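You operate a simulated robot arm through the tools that you are given. There is no shell and no other tool. Be economical: measure what you need, move in short steps, check, and stop when the job is done.

You are at the controls of a simulated two-armed robot. One attempt, no reset.

## Task
Take the green sponge and leave it on the far end of the pouring table. Fetch the purple flower from the top of the tinting counter and set it on top of the tin there. Open the right bench drawer, fetch the pink disc from the inside of the right bench drawer and set it on the top of the tinting counter and shut the drawer again. Take the lid off the white tin and lay it down on the bench beside the vacuum jar. Any order will do.

The check looks at the end state, three seconds after you hand in, the way a careful person would. Anything else that was tipped, shoved, dropped, spilled or broken makes it a failure. A push-on lid holds only when it is set on centred and level and pressed home; a screw cap is set on level and turned clockwise until tight.

## Robot
Two 7-joint arms with fingered hands on one trunk, on a base that drives. Base frame: it is fixed to the floor where the robot stands at the start and does not move with it; the origin is under the middle of the robot, x ahead of it, y to its left, z up; the surface under the hand at the start is at about z = 0.892. Lengths are in m, angles in degrees, forces in N, time in s.
The left shoulder is at the start at [0.099, 0.128, 1.086], the right one opposite. Places, roughly: far end of the pouring table (33x17 cm) [0.72, -2.68, 0.9]; flower [0.5, 0, 1]; green sponge (10x6x4 cm) [0.7, -0.1, 0.4]; pink disc (5x5x3 cm) [-0.7, 0.5, 0.8]; right bench drawer [-0.5, 0.6, 0.8]; tin [0.5, -0.25, 1]; top of the tinting counter [0.6, -0.2, 0.9]; white tin [-1, 0.5, 1]. Payload 5 kg a hand.
The tool frame of a hand sits at the grasp point between the pads (the TCP): z along the fingers, y along the line on which they close. The tips reach 0.037 m beyond it. Largest opening 0.124 m; the body of the gripper starts 0.043 m behind the TCP. The gripper is a hand of 3 fingers: y runs from the thumb to the fingers, the wrist lies at [-0.021, -0.116, -0.203] in the tool frame, and closing takes about 1.5 s.
Orientation is told as [roll, pitch, yaw] about the base's x, y, z axes, in that order, counted from this pose: with the fingers straight down and the wrist toward the robot, the tool's x, y and z point along [0, 1, 0], [1, 0, 0] and [0, 0, -1] of the base frame.

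## Interface
- The arms move only by the tool step_arm. It takes "left_steps", "right_steps" or both (then of equal length, played together; a hand with none holds still); each is a list of rows, each a list of 6 numbers: the shift along the base's x, y, z in m, then the turn, a rotation vector about the base's x, y, z in degrees. In form: [[dx, dy, dz, rx, ry, rz], ...]. A call has 1 to 8 rows; each row shifts and turns the commanded pose from where the row before left it. "left_grip" and "right_grip" are, for a hand that has rows, the gripper command, from -1 (fully open) to 1 (shut), values between in proportion, set as the call begins (left out, the last holds). Each row takes 0.2 s and may step no farther than 0.05 m and 8.6 degrees from the row before; otherwise, or with a gripper value out of range, the whole call is refused. A pose out of reach is approached as far as the arm can. The call stops where the force on the tool passes 40 N (or 10 N more than at its start, if that is more) or the arm is blocked; 0.2 s more then pass. Each finger travels about 0.045 m/s and halts on what it meets, pressing with about 30 N; the grip force reading is that of the motor and also rises with nothing between the fingers. The clock runs only during rows and for 0.2 s after the last one: add rows that do not move to give the fingers time. It gives the time, the measured TCP pose, the force on the tool (base axes), the opening and the grip force at its end, in the units of the frame above (readings bear some noise), with the torque about the TCP (base axes, N m) and any sound that the robot's microphone picked up.
- Cameras (640 x 400 px; columns grow to the right, rows downward): "scene" is now at [0.2379, 0.0724, 1.2543]; the picture's right is [0.75, -0.66, 0.00], its down [-0.33, -0.38, -0.86] and it looks along [0.57, 0.65, -0.50] (base axes); focal length 214 px, centre (320, 200). "left" rides on the left gripper at [-0.072, -0.104, -0.154] in its tool frame; the picture's right is [-0.83, -0.26, 0.49], its down [0.51, -0.72, 0.47] and it looks along [0.23, 0.64, 0.73] (tool axes); focal length 243 px, centre (320, 200). "right" rides on the right gripper at [0.072, -0.104, -0.154] in its tool frame; the picture's right is [-0.83, 0.26, -0.49], its down [-0.51, -0.72, 0.47] and it looks along [-0.23, 0.64, 0.73] (tool axes); focal length 243 px, centre (320, 200). There is no depth. A picture from a camera that has moved, and an enlarged one, comes with that camera's place and axes in the base frame and with its lens.
- capture(camera): a new picture of that camera. The clock stands still meanwhile.
- raise_lower(by): slides the trunk up (or, below 0, down) by that many m; the arms and the scene camera ride with it, the base frame stays. It gives what a move gives, with no picture.
- steer(legs): drives the robot by 1 to 6 legs, each [ahead, left, turn to the left] in m, m and degrees, along the robot's own axes; the way and the turn of a leg run together, so that a leg with both is an arc; at most 1.5 m and 180 degrees a leg. The arms and the cameras ride along, it lands a little off, and it stops where it bumps. It gives what a move gives.
- move_fingers(index, middle, thumb_bend, thumb_turn, hand): sets how far each is bent, from 0 (flat) to 1 (curled in); at 0.3 the hand is open as for a grip, at 0.7 the pads meet at the TCP. One left out holds its place. A second passes; each finger stops where it meets its share of the squeeze, and holds until it gets a number again. A gripper value or a shape takes the hand back. It gives what a move gives, with no picture; readings hold the bend of each and the force on the fingers (four entries, about 0 where the hand has none), thumb and palm. thumb_turn goes from beside the hand (0) to across from the fingers (1), as for a grip.
- hand_shape(shape, hand): the hand has 3 fingers and takes this shape, open, in about a second: jaw (thumb against the fingers, like two jaws); tri (thumb and two fingers); tip (a fingertip pinch); poke (one finger out to press); point (the index stretched); flat (the hand flat); cup (the hand cupped); fist (a fist). The gripper value then closes the fingers along that shape, each until it touches; the sizes above hold for jaw. It gives what a move gives, with no picture.
- pan_tilt(pan, tilt): turns the head with the scene camera to pan (to the left, within 80 degrees either way) and tilt (down, from -29 to 69), counted from straight ahead of the robot. It gives what a move gives.
- enlarge(camera, box): a new picture of the part [left, top, right, bottom] of that camera's present view, enlarged. The clock stands still meanwhile.
- sign_off(): hands the job in; it is judged then, once.

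Work in short steps. Places have to be worked out from the pictures, the camera data and where the tool is seen: move nearer, look again, correct. Check each grasp and each placing, and mend what went wrong. You have 165 turns and 138 pictures in all, those below and enlarged ones among them. Open the grippers and draw the arms clear of the work before you hand the job in, unless the task says otherwise; then end with one line.

The tools are called after "Request:" as a command line: name --argument value ..., lists and objects as JSON in quotes. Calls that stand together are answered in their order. step_arm: Moves the arms, as the interface text tells. Its arguments: {"type":"object","properties":{"left_steps":{"type":"array","items":{"type":"array","items":{"type":"number"}}},"left_grip":{"type":"number"},"right_steps":{"type":"array","items":{"type":"array","items":{"type":"number"}}},"right_grip":{"type":"number"}},"required":[]} The other tools are called the same way: raise_lower (by) slides the trunk up or down; hand_shape (shape, hand) gives the hand a shape; move_fingers (index, middle, thumb_bend, thumb_turn, hand) moves the fingers one by one; steer (legs) drives the base; pan_tilt (pan, tilt) turns the head that bears the scene camera; capture (camera) takes a picture; enlarge (camera, box) takes an enlarged picture of a part of a camera's view; sign_off () hands the job in.

At the start:

```text
time: 0.0
left_ee_pos: [0.4891, 0.6418, 1.1937]
left_orientation: [0.0, 0.0, 0.0]
left_wrist_force: [0.5, 1.0, 0.1]
left_wrist_torque: [-0.01, 0.01, 0.0]
left_grip_width: 0.1235
left_finger_force: 0.0
left_shape: jaw
left_bend: [0.3, 0.3, 0.3, 0.98]
left_finger forces: [0.0, 0.1, 0.0, 0.0, 0.1, 0.1]
right_ee_pos: [0.5999, 0.0333, 1.1479]
right_orientation: [0.0, 0.0, 0.0]
right_wrist_force: [-0.6, 0.3, 0.0]
right_wrist_torque: [-0.02, -0.04, 0.01]
right_grip_width: 0.1238
right_finger_force: 0.0
right_shape: jaw
right_bend: [0.3, 0.3, 0.3, 0.98]
right_finger forces: [0.0, 0.1, 0.0, 0.0, 0.0, 0.0]
trunk travel left (down, up): [-0.275, 0.288]
robot x, y, heading: [0.0017, 0.0012, 0.3]
head pan, tilt: [48.9, 30.2]
```

scene: 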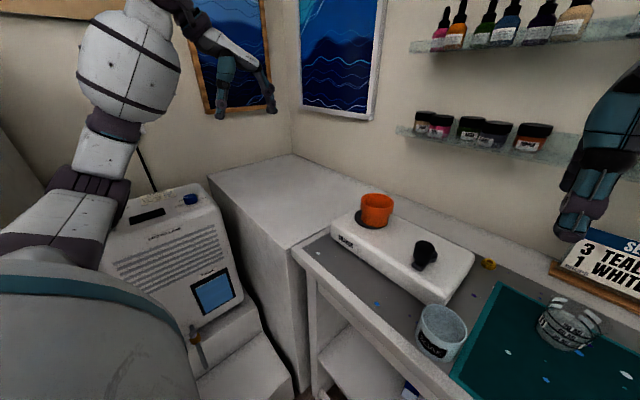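
right: 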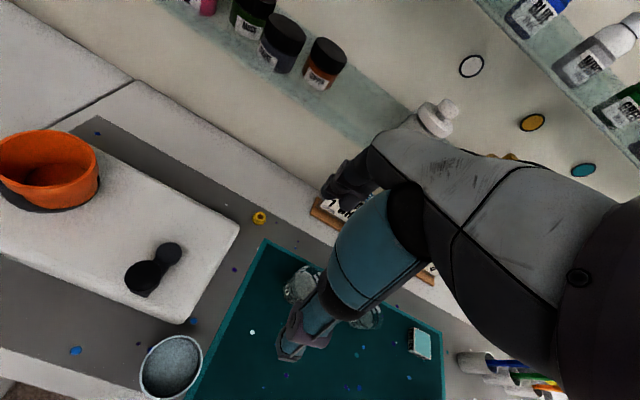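
left: 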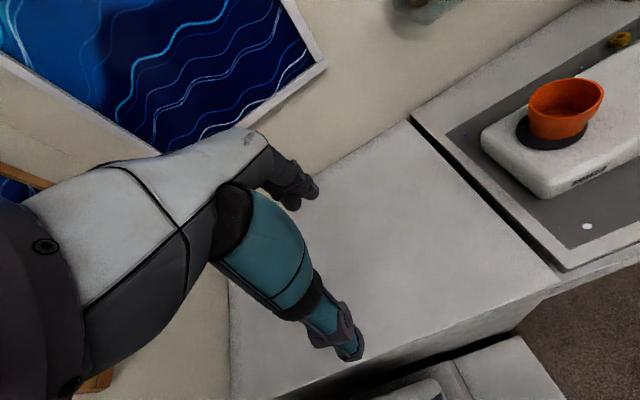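

I'll look at the tinting counter straight ahead and to the right first.

Request:
pan_tilt --pan -10 --tilt 45

Request:
capture --camera "scene"

Request:
pan_tilt --pan -75 --tilt 30

Request:
capture --camera "scene"

```text
time: 1.3
left_ee_pos: [0.4892, 0.6415, 1.1951]
left_orientation: [0.1, 0.0, 0.1]
left_wrist_force: [0.1, -0.2, -0.9]
left_wrist_torque: [-0.03, 0.0, 0.01]
left_grip_width: 0.1236
left_finger_force: 0.1
left_shape: jaw
left_bend: [0.3, 0.3, 0.3, 0.98]
left_finger forces: [0.1, 0.0, 0.0, 0.0, 0.0, 0.1]
right_ee_pos: [0.6001, 0.0338, 1.1481]
right_orientation: [0.0, 0.0, -0.1]
right_wrist_force: [-1.4, -0.5, -0.4]
right_wrist_torque: [-0.01, -0.01, -0.02]
right_grip_width: 0.1238
right_finger_force: 0.1
right_shape: jaw
right_bend: [0.3, 0.3, 0.3, 0.98]
right_finger forces: [0.0, 0.0, 0.0, 0.0, 0.0, 0.1]
trunk travel left (down, up): [-0.275, 0.288]
robot x, y, heading: [0.0007, 0.0003, -0.2]
head pan, tilt: [-10.0, 45.0]
```

```text
134 pictures are left
camera scene: at [0.2586, -0.0098, 1.232], right [-0.17, -0.98, 0.0], down [-0.7, 0.12, -0.71], along [0.7, -0.12, -0.71], focal length 214 px, centre (320, 200)
```

scene: 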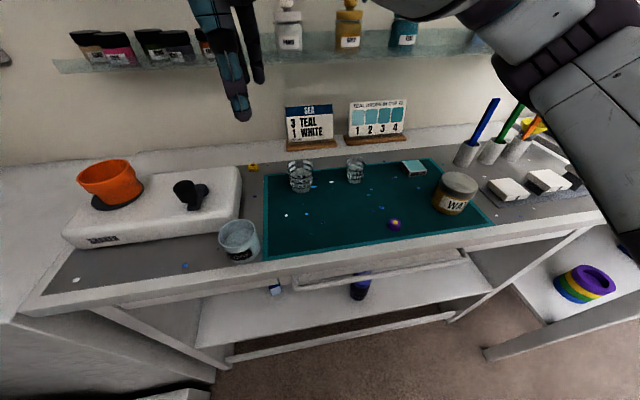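

```text
time: 2.6
left_ee_pos: [0.4896, 0.6416, 1.1942]
left_orientation: [-0.1, 0.0, 0.0]
left_wrist_force: [0.3, -0.4, 0.0]
left_wrist_torque: [0.03, -0.02, -0.01]
left_grip_width: 0.1235
left_finger_force: 0.1
left_shape: jaw
left_bend: [0.3, 0.3, 0.3, 0.98]
left_finger forces: [0.0, 0.0, 0.0, 0.0, 0.0, 0.0]
right_ee_pos: [0.5998, 0.0337, 1.1478]
right_orientation: [0.0, 0.0, 0.0]
right_wrist_force: [0.3, -0.6, 0.2]
right_wrist_torque: [0.0, -0.04, 0.02]
right_grip_width: 0.1236
right_finger_force: 0.2
right_shape: jaw
right_bend: [0.3, 0.3, 0.3, 0.98]
right_finger forces: [0.1, 0.1, 0.1, 0.0, 0.0, 0.0]
trunk travel left (down, up): [-0.275, 0.288]
robot x, y, heading: [0.0027, 0.0012, 0.1]
head pan, tilt: [-75.0, 30.0]
```

```text
133 pictures are left
camera scene: at [0.202, -0.083, 1.2546], right [-0.97, -0.26, 0.0], down [-0.13, 0.48, -0.87], along [0.22, -0.84, -0.5], focal length 214 px, centre (320, 200)
```

scene: 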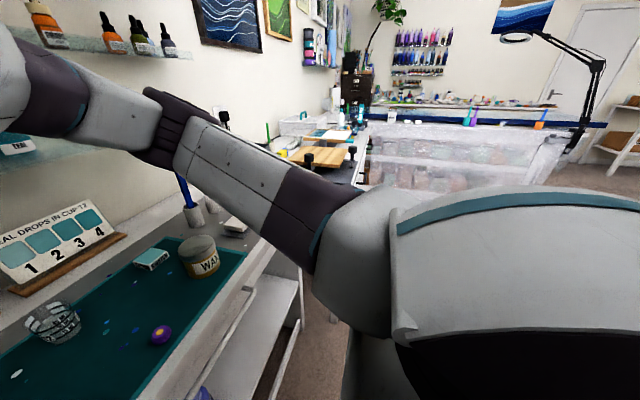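

The flower (purple, ~[0.49,-0.20]) and the tin are in view. I'll zoom in on them and also look below the counter for the sponge.

Request:
pan_tilt --pan -15 --tilt 50

Request:
enlarge --camera "scene" --box '[280, 100, 520, 250]'

Request:
pan_tilt --pan 0 --tilt 69

Request:
capture --camera "scene"

```text
time: 4.0
left_ee_pos: [0.4897, 0.6422, 1.1947]
left_orientation: [0.0, 0.0, 0.0]
left_wrist_force: [-0.5, -0.4, 0.7]
left_wrist_torque: [0.03, 0.02, -0.03]
left_grip_width: 0.1236
left_finger_force: 0.0
left_shape: jaw
left_bend: [0.3, 0.3, 0.3, 0.98]
left_finger forces: [0.1, 0.0, 0.1, 0.0, 0.0, 0.0]
right_ee_pos: [0.6012, 0.0339, 1.1494]
right_orientation: [0.0, 0.0, -0.1]
right_wrist_force: [0.1, 0.0, -0.1]
right_wrist_torque: [-0.03, -0.01, 0.06]
right_grip_width: 0.1236
right_finger_force: 0.1
right_shape: jaw
right_bend: [0.3, 0.3, 0.3, 0.98]
right_finger forces: [0.0, 0.0, 0.1, 0.1, 0.1, 0.0]
trunk travel left (down, up): [-0.275, 0.288]
robot x, y, heading: [-0.0008, -0.0004, 0.1]
head pan, tilt: [-15.0, 50.0]
```

```text
2.67 times, centred on (400, 175) of scene
camera zoom: at [0.2529, -0.0157, 1.2251], right [-0.26, -0.97, 0.0], down [-0.74, 0.2, -0.64], along [0.62, -0.17, -0.77], focal length 572 px, centre (107, 267)
```

zoom: 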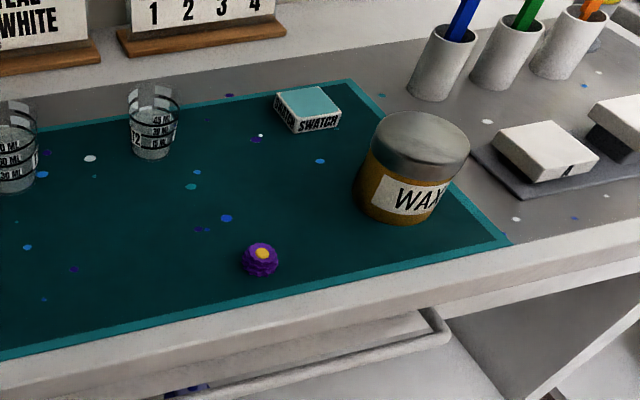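

```text
time: 4.8
left_ee_pos: [0.4892, 0.6428, 1.1952]
left_orientation: [0.0, 0.0, 0.0]
left_wrist_force: [0.1, 0.6, -0.6]
left_wrist_torque: [0.0, 0.0, -0.01]
left_grip_width: 0.1237
left_finger_force: 0.0
left_shape: jaw
left_bend: [0.3, 0.3, 0.3, 0.98]
left_finger forces: [0.0, 0.0, 0.1, 0.1, 0.0, 0.0]
right_ee_pos: [0.6001, 0.0324, 1.1484]
right_orientation: [0.1, 0.0, 0.1]
right_wrist_force: [-0.3, 0.1, -0.5]
right_wrist_torque: [0.01, 0.01, 0.0]
right_grip_width: 0.1238
right_finger_force: 0.0
right_shape: jaw
right_bend: [0.3, 0.3, 0.3, 0.98]
right_finger forces: [0.1, 0.1, 0.1, 0.0, 0.0, 0.1]
trunk travel left (down, up): [-0.275, 0.288]
robot x, y, heading: [0.0026, 0.0022, 0.0]
head pan, tilt: [0.0, 68.8]
```

```text
131 pictures are left
camera scene: at [0.2345, 0.0043, 1.2032], right [0.0, -1.0, 0.0], down [-0.93, 0.0, -0.36], along [0.36, 0.0, -0.93], focal length 214 px, centre (320, 200)
```

scene: 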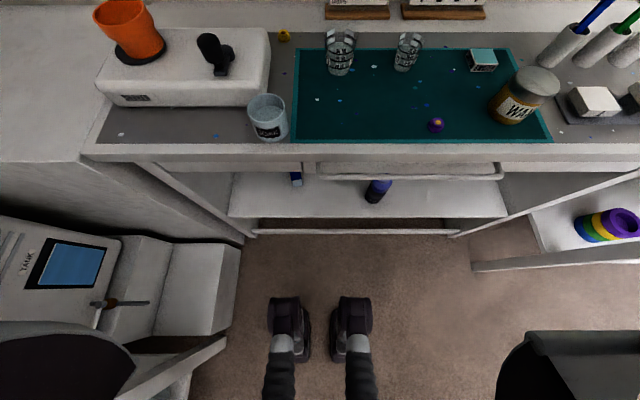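

Flower ≈[0.48,-0.19], tin ≈[0.53,-0.36], lid top ~0.945. Both are too near the robot's axis, so I back up 0.2 m and look again.

Request:
steer --legs '[[-0.2, 0, 0]]'

Request:
pan_tilt --pan -20 --tilt 42

Request:
enlarge --camera "scene" --box '[240, 100, 480, 250]'

Request:
capture --camera "right"

```text
time: 6.0
left_ee_pos: [0.435, 0.61, 1.1898]
left_orientation: [0.2, 0.6, -4.0]
left_wrist_force: [-1.7, -1.0, -0.1]
left_wrist_torque: [0.01, 0.0, 0.0]
left_grip_width: 0.1239
left_finger_force: 0.1
left_shape: jaw
left_bend: [0.3, 0.3, 0.3, 0.98]
left_finger forces: [0.1, 0.0, 0.1, 0.0, 0.1, 0.1]
right_ee_pos: [0.504, -0.0031, 1.1403]
right_orientation: [-0.3, 0.6, -4.0]
right_wrist_force: [-0.5, 0.2, 0.3]
right_wrist_torque: [0.07, -0.03, 0.01]
right_grip_width: 0.1241
right_finger_force: 0.0
right_shape: jaw
right_bend: [0.3, 0.3, 0.3, 0.97]
right_finger forces: [0.0, 0.0, 0.1, 0.0, 0.0, 0.1]
trunk travel left (down, up): [-0.275, 0.288]
robot x, y, heading: [-0.1136, 0.0023, -4.0]
head pan, tilt: [0.0, 68.8]
stopped in leg 1: the robot was blocked; the commanded pose is now the measured one
```

```text
time: 6.9
left_ee_pos: [0.4357, 0.612, 1.1877]
left_orientation: [0.2, 0.9, -3.8]
left_wrist_force: [0.2, 0.2, -0.3]
left_wrist_torque: [0.0, 0.02, 0.03]
left_grip_width: 0.1239
left_finger_force: 0.0
left_shape: jaw
left_bend: [0.3, 0.3, 0.3, 0.98]
left_finger forces: [0.0, 0.0, 0.0, 0.1, 0.0, 0.1]
right_ee_pos: [0.5054, -0.0006, 1.1384]
right_orientation: [-0.3, 1.0, -3.8]
right_wrist_force: [0.1, 0.4, -0.7]
right_wrist_torque: [0.0, -0.03, -0.02]
right_grip_width: 0.1238
right_finger_force: 0.1
right_shape: jaw
right_bend: [0.3, 0.3, 0.3, 0.97]
right_finger forces: [0.1, 0.1, 0.0, 0.0, 0.0, 0.1]
trunk travel left (down, up): [-0.275, 0.288]
robot x, y, heading: [-0.1127, 0.0002, -3.7]
head pan, tilt: [-20.0, 42.0]
```

```text
2.67 times, centred on (360, 175) of scene
camera zoom: at [0.1601, -0.0361, 1.2326], right [-0.4, -0.92, 0.01], down [-0.62, 0.27, -0.73], along [0.67, -0.3, -0.68], focal length 572 px, centre (213, 267)
```

zoom: 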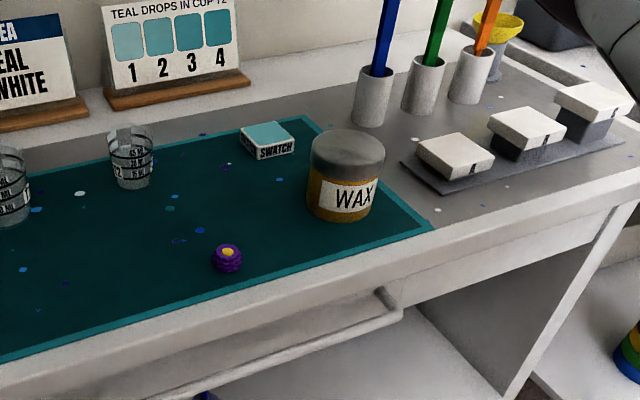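

```text
129 pictures are left
camera right: at [0.4081, 0.0779, 1.2931], right [0.22, -0.84, 0.49], down [-0.76, -0.46, -0.46], along [0.61, -0.28, -0.74], focal length 243 px, centre (320, 200)
```

right: 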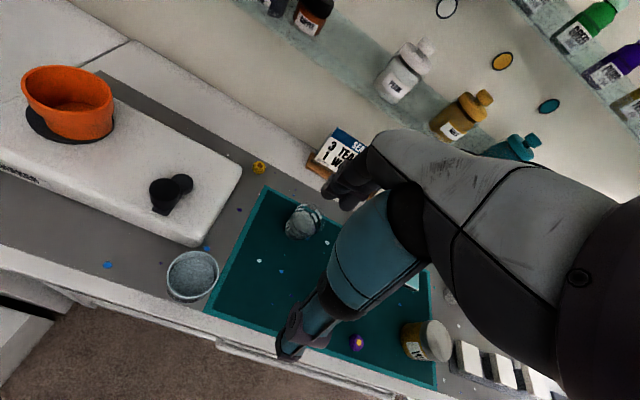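

The reverse was blocked at x≈-0.11, but that stands far enough off. The flower computes to [0.479,-0.192], so I move the right hand above it, in the clear at z≈1.04.

Request:
step_arm --right_steps '[[-0.006, -0.045, 0, 0, -1, 3.8], [-0.006, -0.048, 0, 0, 0, 0], [-0.006, -0.048, 0, 0, 0, 0], [-0.008, -0.05, 0, 0, 0, 0], [0, 0, -0.048, 0, 0, 0], [0, 0, -0.048, 0, 0, 0]]'

Request:
capture --camera "right"

Request:
capture --camera "scene"

```text
refused: row 4 steps farther than a row can; nothing moved
```

```text
128 pictures are left
camera right: at [0.4081, 0.0779, 1.2931], right [0.22, -0.84, 0.49], down [-0.76, -0.46, -0.46], along [0.61, -0.28, -0.74], focal length 243 px, centre (320, 200)
```

right: 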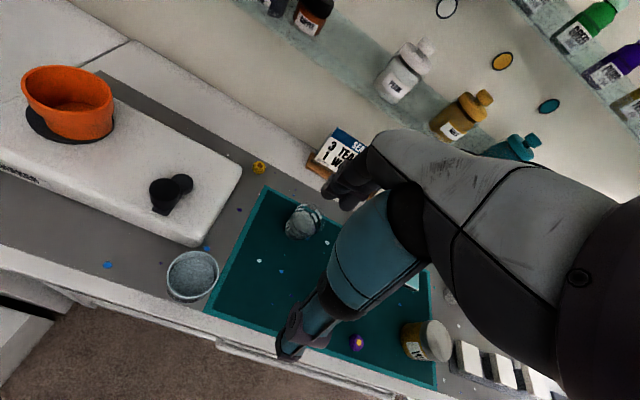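

```text
127 pictures are left
camera scene: at [0.1601, -0.0361, 1.2326], right [-0.4, -0.92, 0.01], down [-0.62, 0.27, -0.73], along [0.67, -0.3, -0.68], focal length 214 px, centre (320, 200)
```

scene: 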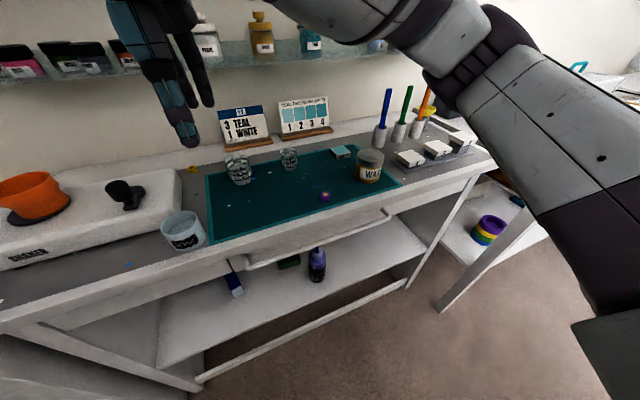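

Row 4 was just over the limit, so I resend with smaller steps. The green sponge is visible on the lower shelf.

Request:
step_arm --right_steps '[[-0.006, -0.045, 0, 0, -1, 3.8], [-0.006, -0.048, 0, 0, 0, 0], [-0.006, -0.048, 0, 0, 0, 0], [-0.008, -0.048, 0, 0, 0, 0], [0, -0.002, -0.048, 0, 0, 0], [0, 0, -0.048, 0, 0, 0]]'

Request:
capture --camera "right"

Request:
enlarge --camera "scene" --box '[220, 100, 460, 250]'

```text
time: 8.3
left_ee_pos: [0.435, 0.6117, 1.1879]
left_orientation: [0.2, 0.9, -3.8]
left_wrist_force: [-1.2, 0.3, 0.6]
left_wrist_torque: [-0.01, 0.07, 0.0]
left_grip_width: 0.124
left_finger_force: 0.1
left_shape: jaw
left_bend: [0.3, 0.3, 0.3, 0.98]
left_finger forces: [0.1, 0.0, 0.1, 0.0, 0.1, 0.1]
right_ee_pos: [0.4763, -0.1918, 1.0453]
right_orientation: [-0.1, 0.0, 0.0]
right_wrist_force: [-0.5, 0.2, 0.5]
right_wrist_torque: [0.01, -0.01, 0.04]
right_grip_width: 0.1238
right_finger_force: 0.0
right_shape: jaw
right_bend: [0.3, 0.3, 0.3, 0.97]
right_finger forces: [0.0, 0.0, 0.0, 0.1, 0.0, 0.1]
trunk travel left (down, up): [-0.275, 0.288]
robot x, y, heading: [-0.1091, 0.0008, -3.8]
head pan, tilt: [-20.0, 42.0]
```

```text
126 pictures are left
camera right: at [0.3711, -0.1203, 1.1988], right [0.26, -0.83, 0.5], down [-0.72, -0.51, -0.47], along [0.64, -0.23, -0.73], focal length 243 px, centre (320, 200)
```

right: 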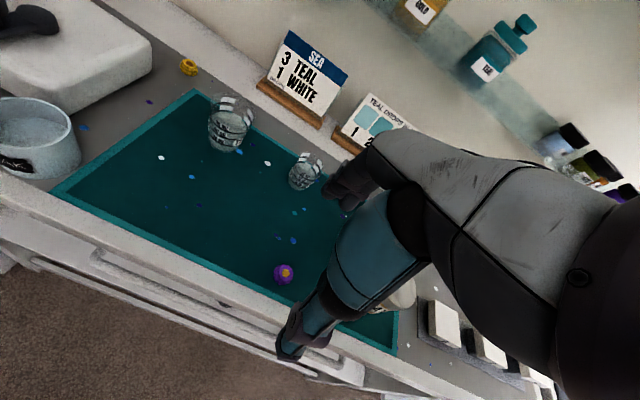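

```text
2.67 times, centred on (340, 175) of scene
camera zoom: at [0.1602, -0.0363, 1.2326], right [-0.4, -0.92, 0.01], down [-0.62, 0.27, -0.74], along [0.67, -0.3, -0.68], focal length 572 px, centre (267, 267)
```

zoom: 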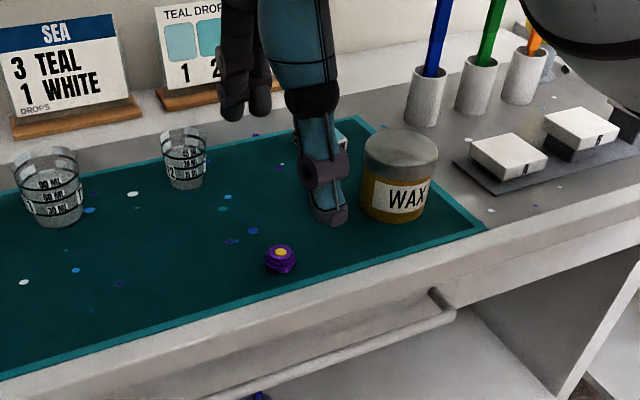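

The flower refines to ≈[0.485,-0.196]. It is small (~2.7 cm), so I try the fingertip pinch and look at the resulting shape.

Request:
hand_shape --hand "right" --shape "tip"

Request:
enlarge --camera "scene" --box '[220, 70, 460, 220]'

Request:
capture --camera "right"

```text
time: 9.2
left_ee_pos: [0.4349, 0.6125, 1.1869]
left_orientation: [0.2, 0.8, -3.8]
left_wrist_force: [0.0, -0.1, -0.4]
left_wrist_torque: [0.01, 0.01, 0.02]
left_grip_width: 0.1236
left_finger_force: 0.0
left_shape: jaw
left_bend: [0.3, 0.3, 0.3, 0.98]
left_finger forces: [0.0, 0.0, 0.0, 0.1, 0.0, 0.1]
right_ee_pos: [0.4773, -0.1923, 1.0451]
right_orientation: [-0.2, 0.0, 0.0]
right_wrist_force: [-0.2, -0.4, 0.6]
right_wrist_torque: [-0.03, 0.01, 0.03]
right_grip_width: 0.124
right_finger_force: 0.0
right_shape: tip
right_bend: [0.3, 0.98, 0.3, 0.97]
right_finger forces: [0.0, 0.0, 0.0, 0.0, 0.0, 0.0]
trunk travel left (down, up): [-0.275, 0.288]
robot x, y, heading: [-0.111, 0.0003, -3.7]
head pan, tilt: [-20.0, 42.0]
```

```text
2.67 times, centred on (340, 145) of scene
camera zoom: at [0.1601, -0.0363, 1.2327], right [-0.4, -0.92, 0.01], down [-0.62, 0.27, -0.74], along [0.67, -0.3, -0.68], focal length 572 px, centre (267, 347)
```

zoom: 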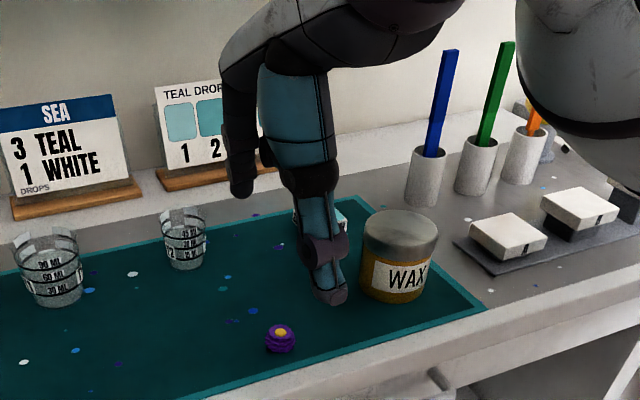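

```text
123 pictures are left
camera right: at [0.371, -0.1202, 1.1994], right [0.26, -0.83, 0.5], down [-0.72, -0.51, -0.47], along [0.64, -0.23, -0.73], focal length 243 px, centre (320, 200)
```

right: 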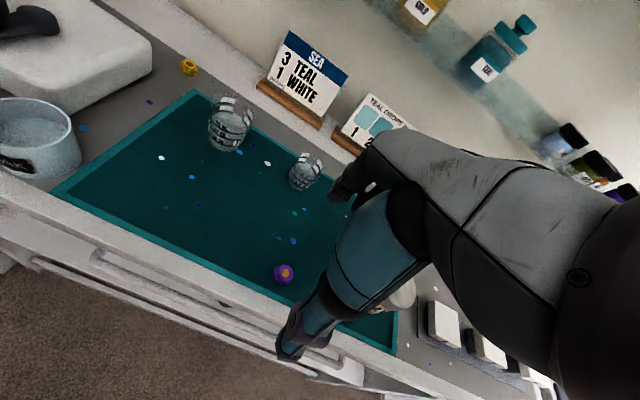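

The jaw's paired fingers sit close together, which suits the flower better, so I return to jaw, centre on the flower, and descend to TCP z≈0.942.

Request:
hand_shape --hand "right" --shape "jaw"

Request:
step_arm --right_steps '[[0.008, -0.005, -0.03, 0, 0, 0], [0, 0, -0.035, 0, 0, 0], [0, 0, -0.025, 0, 0, 0], [0, 0, -0.012, 0, 0, 0]]'

Request:
enlarge --camera "scene" --box '[240, 130, 400, 230]'

Request:
capture --camera "right"

```text
time: 10.1
left_ee_pos: [0.435, 0.6118, 1.1882]
left_orientation: [0.2, 0.9, -3.8]
left_wrist_force: [0.4, 0.5, 0.5]
left_wrist_torque: [-0.01, -0.01, 0.0]
left_grip_width: 0.124
left_finger_force: 0.1
left_shape: jaw
left_bend: [0.3, 0.3, 0.3, 0.98]
left_finger forces: [0.0, 0.0, 0.0, 0.0, 0.0, 0.1]
right_ee_pos: [0.4762, -0.1928, 1.0452]
right_orientation: [-0.2, 0.1, 0.0]
right_wrist_force: [-0.8, -0.2, -0.4]
right_wrist_torque: [0.01, 0.03, -0.01]
right_grip_width: 0.124
right_finger_force: 0.3
right_shape: jaw
right_bend: [0.3, 0.3, 0.3, 0.97]
right_finger forces: [0.0, 0.1, 0.0, 0.0, 0.0, 0.1]
trunk travel left (down, up): [-0.275, 0.288]
robot x, y, heading: [-0.1085, -0.0016, -4.0]
head pan, tilt: [-20.0, 42.0]
```

```text
time: 11.1
left_ee_pos: [0.4345, 0.6123, 1.188]
left_orientation: [0.2, 0.9, -3.7]
left_wrist_force: [0.9, -0.1, 0.1]
left_wrist_torque: [0.02, 0.01, -0.01]
left_grip_width: 0.1236
left_finger_force: 0.1
left_shape: jaw
left_bend: [0.3, 0.3, 0.3, 0.98]
left_finger forces: [0.0, 0.1, 0.0, 0.1, 0.1, 0.1]
right_ee_pos: [0.4839, -0.1972, 0.9408]
right_orientation: [-0.3, -0.1, 0.2]
right_wrist_force: [0.4, -0.1, 0.3]
right_wrist_torque: [0.0, 0.0, 0.0]
right_grip_width: 0.1239
right_finger_force: 0.1
right_shape: jaw
right_bend: [0.3, 0.3, 0.3, 0.97]
right_finger forces: [0.1, 0.0, 0.0, 0.0, 0.0, 0.0]
trunk travel left (down, up): [-0.275, 0.288]
robot x, y, heading: [-0.1114, 0.0002, -3.9]
head pan, tilt: [-20.0, 42.0]
```

```text
4.00 times, centred on (320, 180) of scene
camera zoom: at [0.1601, -0.0364, 1.2327], right [-0.4, -0.92, 0.01], down [-0.62, 0.27, -0.74], along [0.67, -0.3, -0.68], focal length 858 px, centre (320, 280)
```

zoom: 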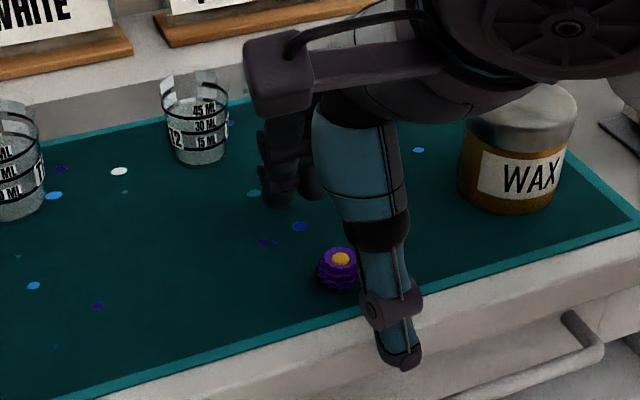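

```text
121 pictures are left
camera right: at [0.3789, -0.126, 1.0947], right [0.26, -0.83, 0.49], down [-0.72, -0.51, -0.47], along [0.64, -0.23, -0.73], focal length 243 px, centre (320, 200)
```

right: 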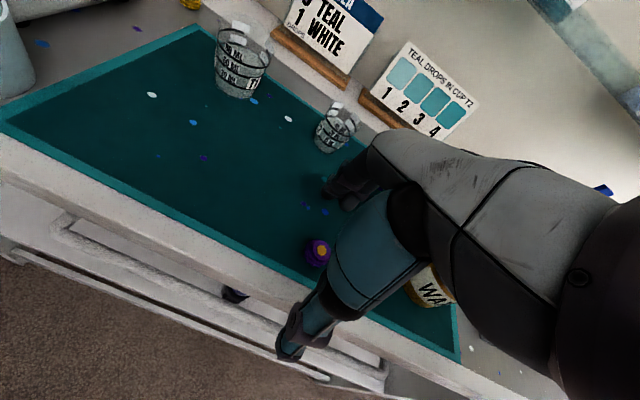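

The flower projects exactly between the pads at tip height. Closing.

Request:
step_arm --right_steps '[[0, 0, 0, 0, 0, 0], [0, 0, 0, 0, 0, 0], [0, 0, 0, 0, 0, 0], [0, 0, 0, 0, 0, 0], [0, 0, 0, 0, 0, 0], [0, 0, 0, 0, 0, 0], [0, 0, 0, 0, 0, 0]]' --right_grip 1

Request:
enlarge --camera "scene" --box '[240, 130, 400, 230]'

```text
time: 12.7
left_ee_pos: [0.4364, 0.6121, 1.1879]
left_orientation: [0.1, 0.9, -3.8]
left_wrist_force: [0.2, -0.3, -0.5]
left_wrist_torque: [0.0, -0.01, 0.02]
left_grip_width: 0.1239
left_finger_force: 0.0
left_shape: jaw
left_bend: [0.3, 0.3, 0.3, 0.98]
left_finger forces: [0.1, 0.1, 0.0, 0.0, 0.1, 0.0]
right_ee_pos: [0.4848, -0.1982, 0.9404]
right_orientation: [-0.1, 0.1, -0.1]
right_wrist_force: [0.2, 1.3, 3.9]
right_wrist_torque: [0.04, 0.03, 0.0]
right_grip_width: 0.0052
right_finger_force: 21.6
right_shape: jaw
right_bend: [0.7, 0.66, 0.73, 1.0]
right_finger forces: [10.8, 7.4, 0.1, 0.0, 16.0, 0.1]
trunk travel left (down, up): [-0.275, 0.288]
robot x, y, heading: [-0.1119, 0.0048, -4.0]
head pan, tilt: [-20.0, 42.0]
```

```text
4.00 times, centred on (320, 180) of scene
camera zoom: at [0.16, -0.0364, 1.2328], right [-0.4, -0.92, 0.01], down [-0.62, 0.27, -0.74], along [0.67, -0.3, -0.68], focal length 858 px, centre (320, 280)
```

zoom: 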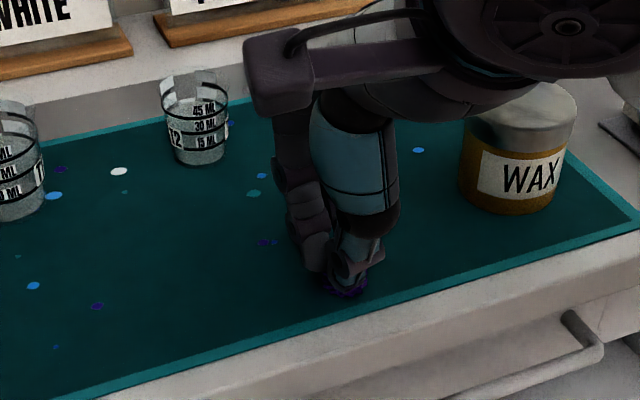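

Opening reads only 5 mm with the flower beneath the tips, so it isn't really held. I reopen and look before going lower.

Request:
step_arm --right_steps '[[0, 0, 0, 0, 0, 0], [0, 0, 0, 0, 0, 0], [0, 0, 0, 0, 0, 0], [0, 0, 0, 0, 0, 0], [0, 0, 0, 0, 0, 0], [0, 0, 0, 0, 0, 0], [0, 0, 0, 0, 0, 0]]' --right_grip -0.3

Request:
enlarge --camera "scene" --box '[240, 130, 400, 230]'

Request:
enlarge --camera "right" --box '[220, 180, 420, 305]'

```text
time: 14.3
left_ee_pos: [0.4353, 0.6124, 1.188]
left_orientation: [0.2, 1.0, -3.8]
left_wrist_force: [-0.1, -0.5, -0.8]
left_wrist_torque: [0.01, 0.01, -0.03]
left_grip_width: 0.1239
left_finger_force: 0.1
left_shape: jaw
left_bend: [0.3, 0.3, 0.3, 0.98]
left_finger forces: [0.0, 0.1, 0.0, 0.0, 0.0, 0.0]
right_ee_pos: [0.4847, -0.1988, 0.9404]
right_orientation: [-0.2, 0.0, 0.1]
right_wrist_force: [-0.6, 1.0, -0.7]
right_wrist_torque: [-0.02, -0.01, 0.0]
right_grip_width: 0.0805
right_finger_force: 0.1
right_shape: jaw
right_bend: [0.28, 0.39, 0.62, 1.0]
right_finger forces: [0.0, 0.0, 0.1, 0.1, 0.1, 0.0]
trunk travel left (down, up): [-0.275, 0.288]
robot x, y, heading: [-0.1125, 0.0023, -4.0]
head pan, tilt: [-20.0, 42.0]
```

```text
4.00 times, centred on (320, 180) of scene
camera zoom: at [0.1601, -0.0365, 1.2327], right [-0.4, -0.92, 0.01], down [-0.62, 0.27, -0.74], along [0.67, -0.3, -0.68], focal length 858 px, centre (320, 280)
```

zoom: 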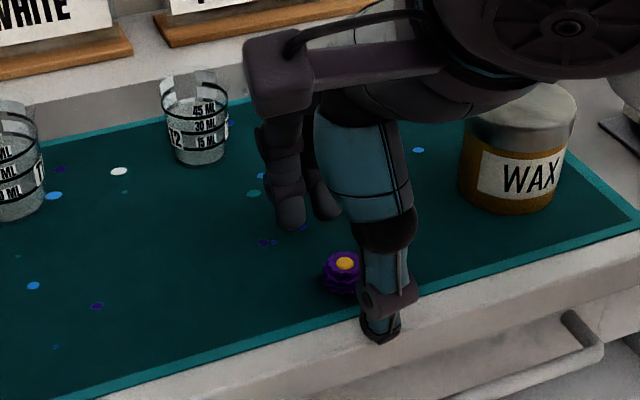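

```text
3.20 times, centred on (320, 242) of right
camera zoom: at [0.3791, -0.1262, 1.0948], right [0.26, -0.83, 0.49], down [-0.72, -0.51, -0.47], along [0.64, -0.23, -0.73], focal length 776 px, centre (320, 64)
```

zoom: 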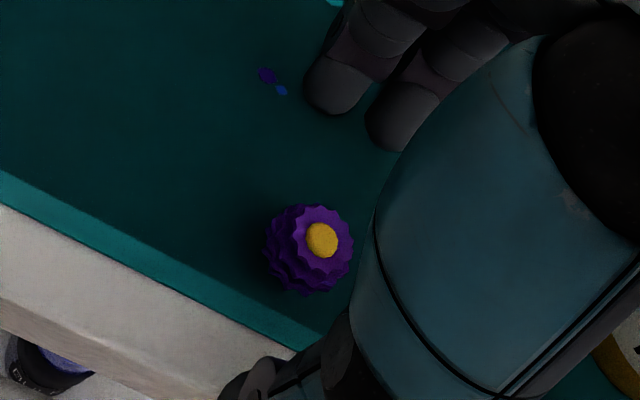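

The flower is intact and still centred, so the grip was just too high. I narrow to about 5 cm so the thumb stays inside the counter edge, then go down ~13 mm.

Request:
step_arm --right_steps '[[0, -0.002, 0, 0, 0, 0], [0, 0, 0, 0, 0, 0], [0, 0, 0, 0, 0, 0], [0, 0, -0.005, 0, 0, 0], [0, 0, -0.004, 0, 0, 0], [0, 0, -0.004, 0, 0, 0]]' --right_grip 0.2

Request:
enlarge --camera "scene" --box '[240, 130, 400, 230]'

```text
time: 15.7
left_ee_pos: [0.4346, 0.6117, 1.1887]
left_orientation: [0.2, 0.9, -3.9]
left_wrist_force: [-0.7, 0.3, 0.7]
left_wrist_torque: [-0.02, -0.02, -0.04]
left_grip_width: 0.124
left_finger_force: 0.1
left_shape: jaw
left_bend: [0.3, 0.3, 0.3, 0.98]
left_finger forces: [0.0, 0.1, 0.0, 0.1, 0.0, 0.0]
right_ee_pos: [0.4833, -0.199, 0.9305]
right_orientation: [-0.2, -0.3, 0.0]
right_wrist_force: [1.0, 2.5, 22.0]
right_wrist_torque: [0.33, -0.81, 0.06]
right_grip_width: 0.0504
right_finger_force: 0.0
right_shape: jaw
right_bend: [0.74, 0.49, 0.72, 1.0]
right_finger forces: [18.9, 2.6, 0.1, 0.0, 0.0, 0.0]
trunk travel left (down, up): [-0.275, 0.288]
robot x, y, heading: [-0.1097, 0.0009, -3.8]
head pan, tilt: [-20.0, 42.0]
```

```text
4.00 times, centred on (320, 180) of scene
camera zoom: at [0.1595, -0.0366, 1.2331], right [-0.4, -0.91, 0.01], down [-0.62, 0.27, -0.74], along [0.67, -0.3, -0.68], focal length 858 px, centre (320, 280)
```

zoom: 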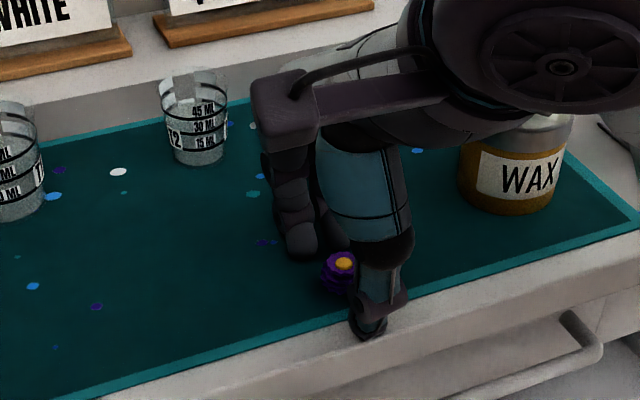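

The index finger is touching the mat with 22 N. I raise 4 mm and close again.

Request:
step_arm --right_steps '[[0, 0, 0.004, 0, 0, 0], [0, 0, 0, 0, 0, 0]]'

Request:
step_arm --right_steps '[[0, 0, 0, 0, 0, 0], [0, 0, 0, 0, 0, 0], [0, 0, 0, 0, 0, 0], [0, 0, 0, 0, 0, 0], [0, 0, 0, 0, 0, 0]]' --right_grip 1

Request:
enlarge --camera "scene" --box '[240, 130, 400, 230]'

Request:
enlarge --camera "right" --box '[220, 180, 420, 305]'

```text
time: 16.3
left_ee_pos: [0.4363, 0.6111, 1.1875]
left_orientation: [0.2, 0.9, -3.8]
left_wrist_force: [-0.5, -0.3, 0.5]
left_wrist_torque: [0.02, 0.02, 0.04]
left_grip_width: 0.124
left_finger_force: 0.1
left_shape: jaw
left_bend: [0.3, 0.3, 0.3, 0.98]
left_finger forces: [0.1, 0.1, 0.0, 0.0, 0.1, 0.0]
right_ee_pos: [0.483, -0.1991, 0.93]
right_orientation: [-0.2, 0.1, -0.1]
right_wrist_force: [0.5, 0.9, 5.1]
right_wrist_torque: [0.08, -0.27, 0.04]
right_grip_width: 0.0503
right_finger_force: 0.2
right_shape: jaw
right_bend: [0.74, 0.49, 0.72, 1.0]
right_finger forces: [6.2, 0.0, 0.1, 0.1, 0.1, 0.0]
trunk travel left (down, up): [-0.275, 0.288]
robot x, y, heading: [-0.112, 0.0011, -3.9]
head pan, tilt: [-20.0, 42.0]
```

```text
time: 17.5
left_ee_pos: [0.4363, 0.6124, 1.1885]
left_orientation: [0.2, 0.9, -3.8]
left_wrist_force: [-0.1, 0.5, -0.3]
left_wrist_torque: [0.0, 0.0, -0.01]
left_grip_width: 0.1237
left_finger_force: 0.1
left_shape: jaw
left_bend: [0.3, 0.3, 0.3, 0.98]
left_finger forces: [0.0, 0.0, 0.0, 0.1, 0.0, 0.0]
right_ee_pos: [0.4831, -0.1987, 0.9315]
right_orientation: [-0.2, 0.2, 0.0]
right_wrist_force: [-0.3, 0.7, 1.7]
right_wrist_torque: [0.06, -0.06, 0.02]
right_grip_width: 0.0211
right_finger_force: 29.9
right_shape: jaw
right_bend: [0.75, 0.62, 0.75, 1.0]
right_finger forces: [12.0, 16.4, 0.0, 0.0, 26.0, 0.0]
trunk travel left (down, up): [-0.275, 0.288]
robot x, y, heading: [-0.108, 0.0016, -3.7]
head pan, tilt: [-20.0, 42.0]
```

```text
4.00 times, centred on (320, 180) of scene
camera zoom: at [0.16, -0.0367, 1.2327], right [-0.4, -0.92, 0.01], down [-0.62, 0.27, -0.74], along [0.67, -0.3, -0.68], focal length 858 px, centre (320, 280)
```

zoom: 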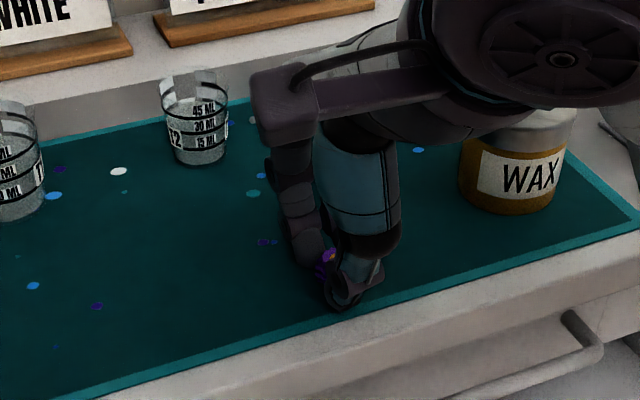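

```text
3.20 times, centred on (320, 242) of right
camera zoom: at [0.3777, -0.1273, 1.0849], right [0.26, -0.83, 0.49], down [-0.72, -0.51, -0.47], along [0.64, -0.23, -0.73], focal length 776 px, centre (320, 64)
```

zoom: 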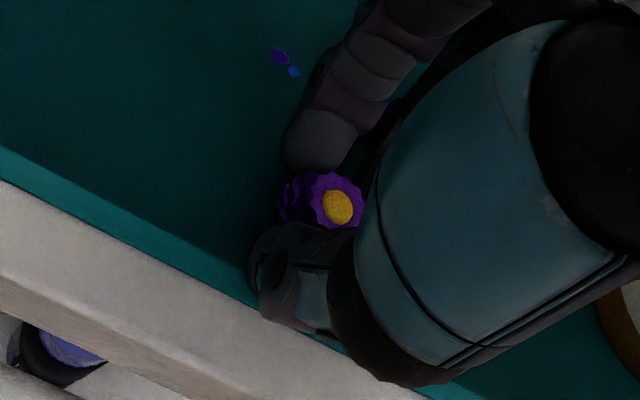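

The flower is now pinched (21 mm opening, 26 N on the thumb) though slightly tilted. Lifting to check.

Request:
step_arm --right_steps '[[0, 0, 0.03, 0, 0, 0], [0, 0, 0.04, 0, 0, 0], [0, 0, 0.04, 0, 0, 0]]'

Request:
enlarge --camera "scene" --box '[240, 90, 400, 190]'

Request:
enlarge --camera "right" --box '[220, 180, 420, 305]'

```text
time: 18.3
left_ee_pos: [0.4359, 0.6115, 1.1885]
left_orientation: [0.3, 1.0, -3.9]
left_wrist_force: [0.0, 0.1, -0.1]
left_wrist_torque: [-0.01, -0.01, 0.0]
left_grip_width: 0.1238
left_finger_force: 0.1
left_shape: jaw
left_bend: [0.3, 0.3, 0.3, 0.98]
left_finger forces: [0.0, 0.0, 0.0, 0.0, 0.0, 0.0]
right_ee_pos: [0.4827, -0.2007, 1.0412]
right_orientation: [-0.2, 0.1, 0.0]
right_wrist_force: [0.4, 0.3, -0.2]
right_wrist_torque: [-0.03, 0.0, 0.04]
right_grip_width: 0.0206
right_finger_force: 30.2
right_shape: jaw
right_bend: [0.75, 0.62, 0.75, 1.0]
right_finger forces: [12.2, 14.1, 0.0, 0.0, 25.8, 0.0]
trunk travel left (down, up): [-0.275, 0.288]
robot x, y, heading: [-0.1107, 0.0017, -3.9]
head pan, tilt: [-20.0, 42.0]
```

```text
4.00 times, centred on (320, 140) of scene
camera zoom: at [0.1599, -0.0368, 1.2327], right [-0.4, -0.92, 0.01], down [-0.62, 0.27, -0.74], along [0.67, -0.3, -0.68], focal length 858 px, centre (320, 440)
```

zoom: 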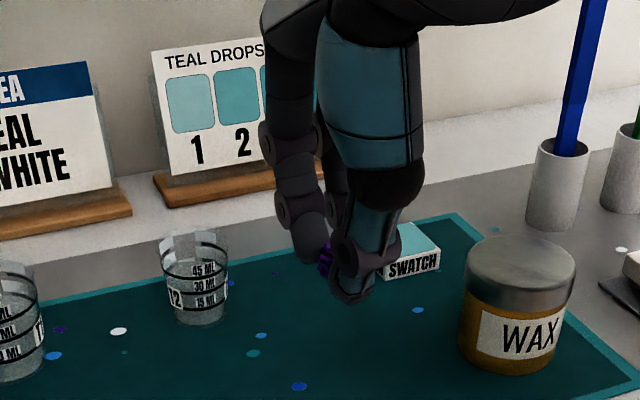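

```text
3.20 times, centred on (320, 242) of right
camera zoom: at [0.3773, -0.1284, 1.1954], right [0.26, -0.83, 0.49], down [-0.72, -0.51, -0.47], along [0.64, -0.23, -0.73], focal length 776 px, centre (320, 64)
```

zoom: 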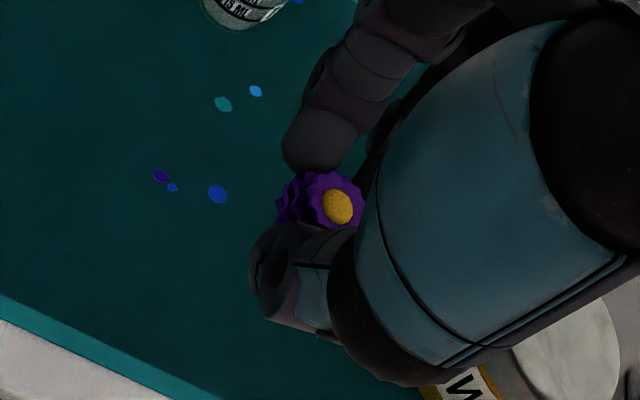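

The flower is lifted, its face tilted roughly 35° toward -y. I roll the hand to level it while moving over the tin.

Request:
step_arm --right_steps '[[0.012, -0.03, 0.005, -8, 2, 0], [0.012, -0.03, 0.005, -8, 2, 0], [0.012, -0.03, 0, -8, 2, 0], [0.012, -0.03, 0, -8, 2, 0]]'

Request:
enlarge --camera "scene" --box '[280, 90, 440, 190]'

Request:
enlarge --camera "right" --box '[220, 180, 420, 305]'

```text
time: 19.3
left_ee_pos: [0.4362, 0.6115, 1.1877]
left_orientation: [0.3, 0.9, -3.9]
left_wrist_force: [-0.5, 0.7, 0.6]
left_wrist_torque: [0.06, -0.01, -0.03]
left_grip_width: 0.1237
left_finger_force: 0.1
left_shape: jaw
left_bend: [0.3, 0.3, 0.3, 0.98]
left_finger forces: [0.0, 0.0, 0.1, 0.0, 0.0, 0.0]
right_ee_pos: [0.5308, -0.3189, 1.05]
right_orientation: [-32.4, 8.0, -1.9]
right_wrist_force: [-0.7, 0.2, 0.0]
right_wrist_torque: [-0.01, 0.04, -0.02]
right_grip_width: 0.0208
right_finger_force: 29.3
right_shape: jaw
right_bend: [0.75, 0.62, 0.75, 1.0]
right_finger forces: [12.3, 14.1, 0.0, 0.1, 25.6, 0.1]
trunk travel left (down, up): [-0.275, 0.288]
robot x, y, heading: [-0.1116, 0.0012, -4.0]
head pan, tilt: [-20.0, 42.0]
```

```text
4.00 times, centred on (360, 140) of scene
camera zoom: at [0.16, -0.0368, 1.2327], right [-0.4, -0.92, 0.01], down [-0.62, 0.27, -0.74], along [0.67, -0.3, -0.68], focal length 858 px, centre (160, 440)
```

zoom: 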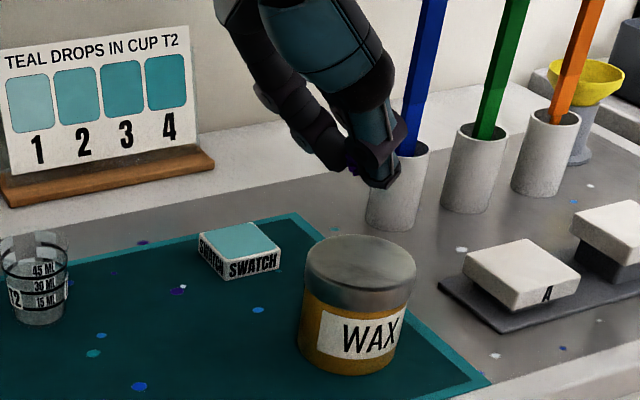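

```text
3.20 times, centred on (320, 242) of right
camera zoom: at [0.4443, -0.1742, 1.1544], right [0.36, -0.45, 0.82], down [-0.75, -0.66, -0.02], along [0.55, -0.61, -0.58], focal length 776 px, centre (320, 64)
```

zoom: 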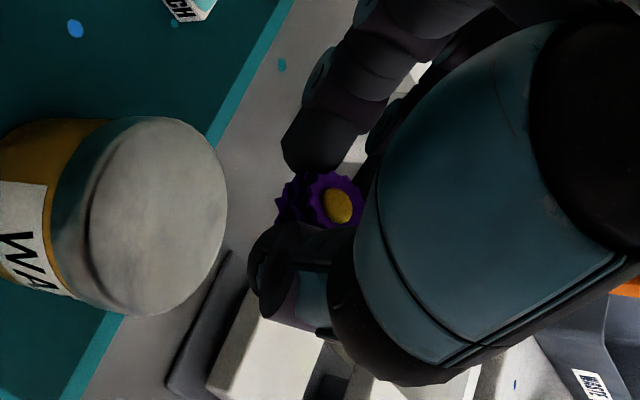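

Lid top centre triangulates to ≈[0.530,-0.340,0.957], and the flower is at ≈[0.534,-0.333,1.025]. I adjust and lower toward the lid.

Request:
step_arm --right_steps '[[-0.004, -0.007, -0.01, 0, 0, 0], [0, 0, -0.02, 0, 0, 0], [0, 0, -0.008, 0, 0, 0]]'

Request:
enlarge --camera "scene" --box '[300, 110, 420, 185]'

Request:
enlarge --camera "right" --box '[220, 180, 420, 305]'

```text
time: 20.1
left_ee_pos: [0.4359, 0.6128, 1.1872]
left_orientation: [0.2, 0.9, -3.7]
left_wrist_force: [-0.3, 0.3, -0.1]
left_wrist_torque: [-0.01, 0.02, -0.02]
left_grip_width: 0.1238
left_finger_force: 0.0
left_shape: jaw
left_bend: [0.3, 0.3, 0.3, 0.98]
left_finger forces: [0.0, 0.0, 0.0, 0.0, 0.0, 0.1]
right_ee_pos: [0.5257, -0.3268, 1.0134]
right_orientation: [-32.3, 8.0, -1.9]
right_wrist_force: [0.0, -0.7, 0.1]
right_wrist_torque: [0.02, 0.02, -0.04]
right_grip_width: 0.0204
right_finger_force: 30.3
right_shape: jaw
right_bend: [0.75, 0.62, 0.75, 1.0]
right_finger forces: [12.4, 14.2, 0.1, 0.0, 25.7, 0.0]
trunk travel left (down, up): [-0.275, 0.288]
robot x, y, heading: [-0.1127, -0.003, -3.6]
head pan, tilt: [-20.0, 42.0]
```

```text
5.33 times, centred on (360, 148) of scene
camera zoom: at [0.1601, -0.0368, 1.2327], right [-0.4, -0.92, 0.01], down [-0.62, 0.27, -0.73], along [0.67, -0.3, -0.68], focal length 1144 px, centre (107, 480)
```

zoom: 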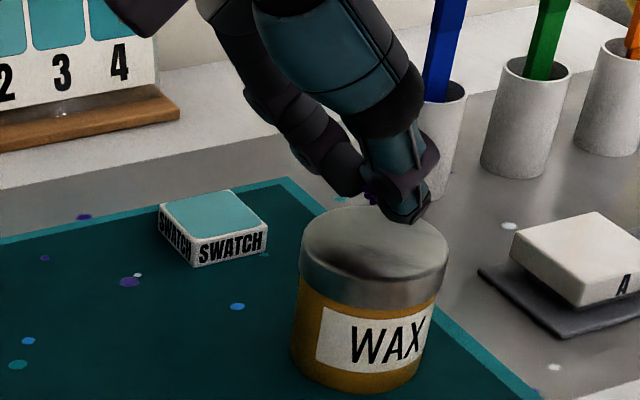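

```text
3.20 times, centred on (320, 242) of right
camera zoom: at [0.4399, -0.1814, 1.1189], right [0.36, -0.45, 0.82], down [-0.75, -0.66, -0.03], along [0.55, -0.61, -0.58], focal length 776 px, centre (320, 64)
```

zoom: 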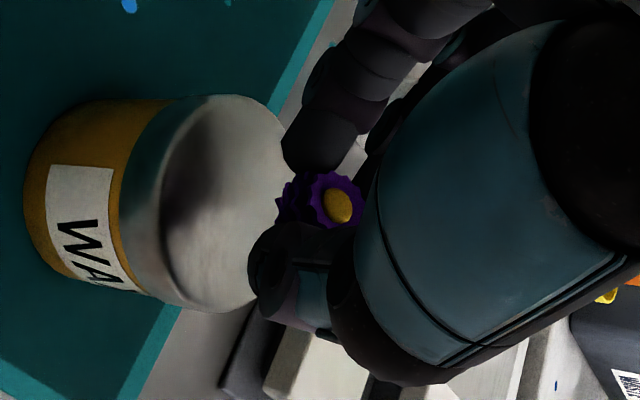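

Still about 2 cm clear; I continue down slowly.

Request:
step_arm --right_steps '[[0.001, 0, -0.007, 0, 0, 0], [0, 0, -0.005, 0, 0, 0], [0, 0, -0.004, 0, 0, 0]]'

Request:
enlarge --camera "scene" --box '[310, 120, 406, 180]'

Request:
enlarge --camera "right" --box '[220, 180, 420, 305]'

```text
time: 20.9
left_ee_pos: [0.4354, 0.6114, 1.1881]
left_orientation: [0.2, 0.9, -3.8]
left_wrist_force: [-0.1, 0.2, 0.0]
left_wrist_torque: [0.0, 0.02, -0.02]
left_grip_width: 0.1238
left_finger_force: 0.0
left_shape: jaw
left_bend: [0.3, 0.3, 0.3, 0.98]
left_finger forces: [0.1, 0.0, 0.0, 0.0, 0.1, 0.0]
right_ee_pos: [0.527, -0.326, 0.9968]
right_orientation: [-32.2, 7.9, -1.9]
right_wrist_force: [0.2, 1.4, -0.3]
right_wrist_torque: [0.04, -0.03, 0.0]
right_grip_width: 0.0208
right_finger_force: 29.8
right_shape: jaw
right_bend: [0.75, 0.62, 0.75, 1.0]
right_finger forces: [12.3, 14.4, 0.0, 0.0, 25.6, 0.1]
trunk travel left (down, up): [-0.275, 0.288]
robot x, y, heading: [-0.1107, 0.0009, -4.0]
head pan, tilt: [-20.0, 42.0]
```

```text
6.67 times, centred on (358, 150) of scene
camera zoom: at [0.1601, -0.0369, 1.2327], right [-0.4, -0.92, 0.01], down [-0.62, 0.27, -0.73], along [0.67, -0.3, -0.68], focal length 1430 px, centre (67, 533)
```

zoom: 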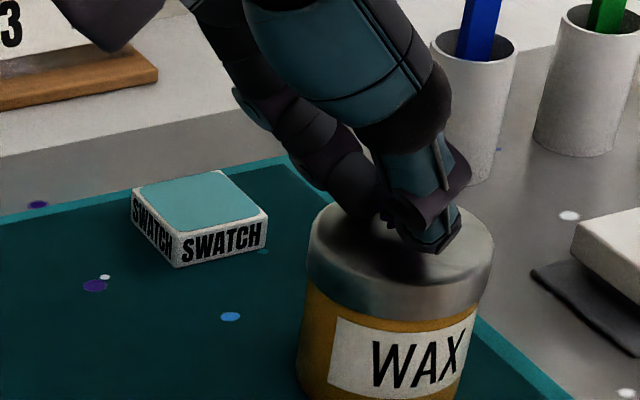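

```text
3.20 times, centred on (320, 242) of right
camera zoom: at [0.4402, -0.1812, 1.1029], right [0.36, -0.45, 0.82], down [-0.75, -0.66, -0.03], along [0.55, -0.61, -0.58], focal length 776 px, centre (320, 64)
```

zoom: 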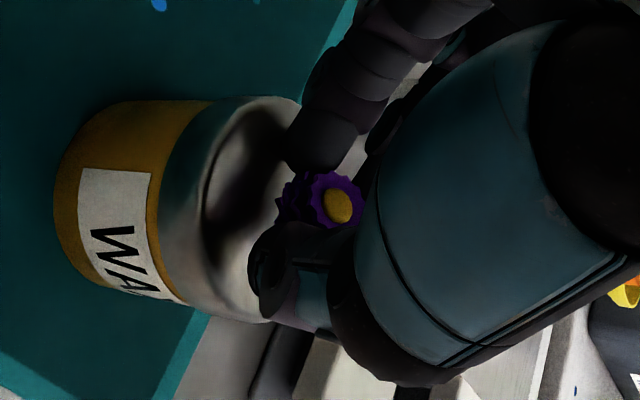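

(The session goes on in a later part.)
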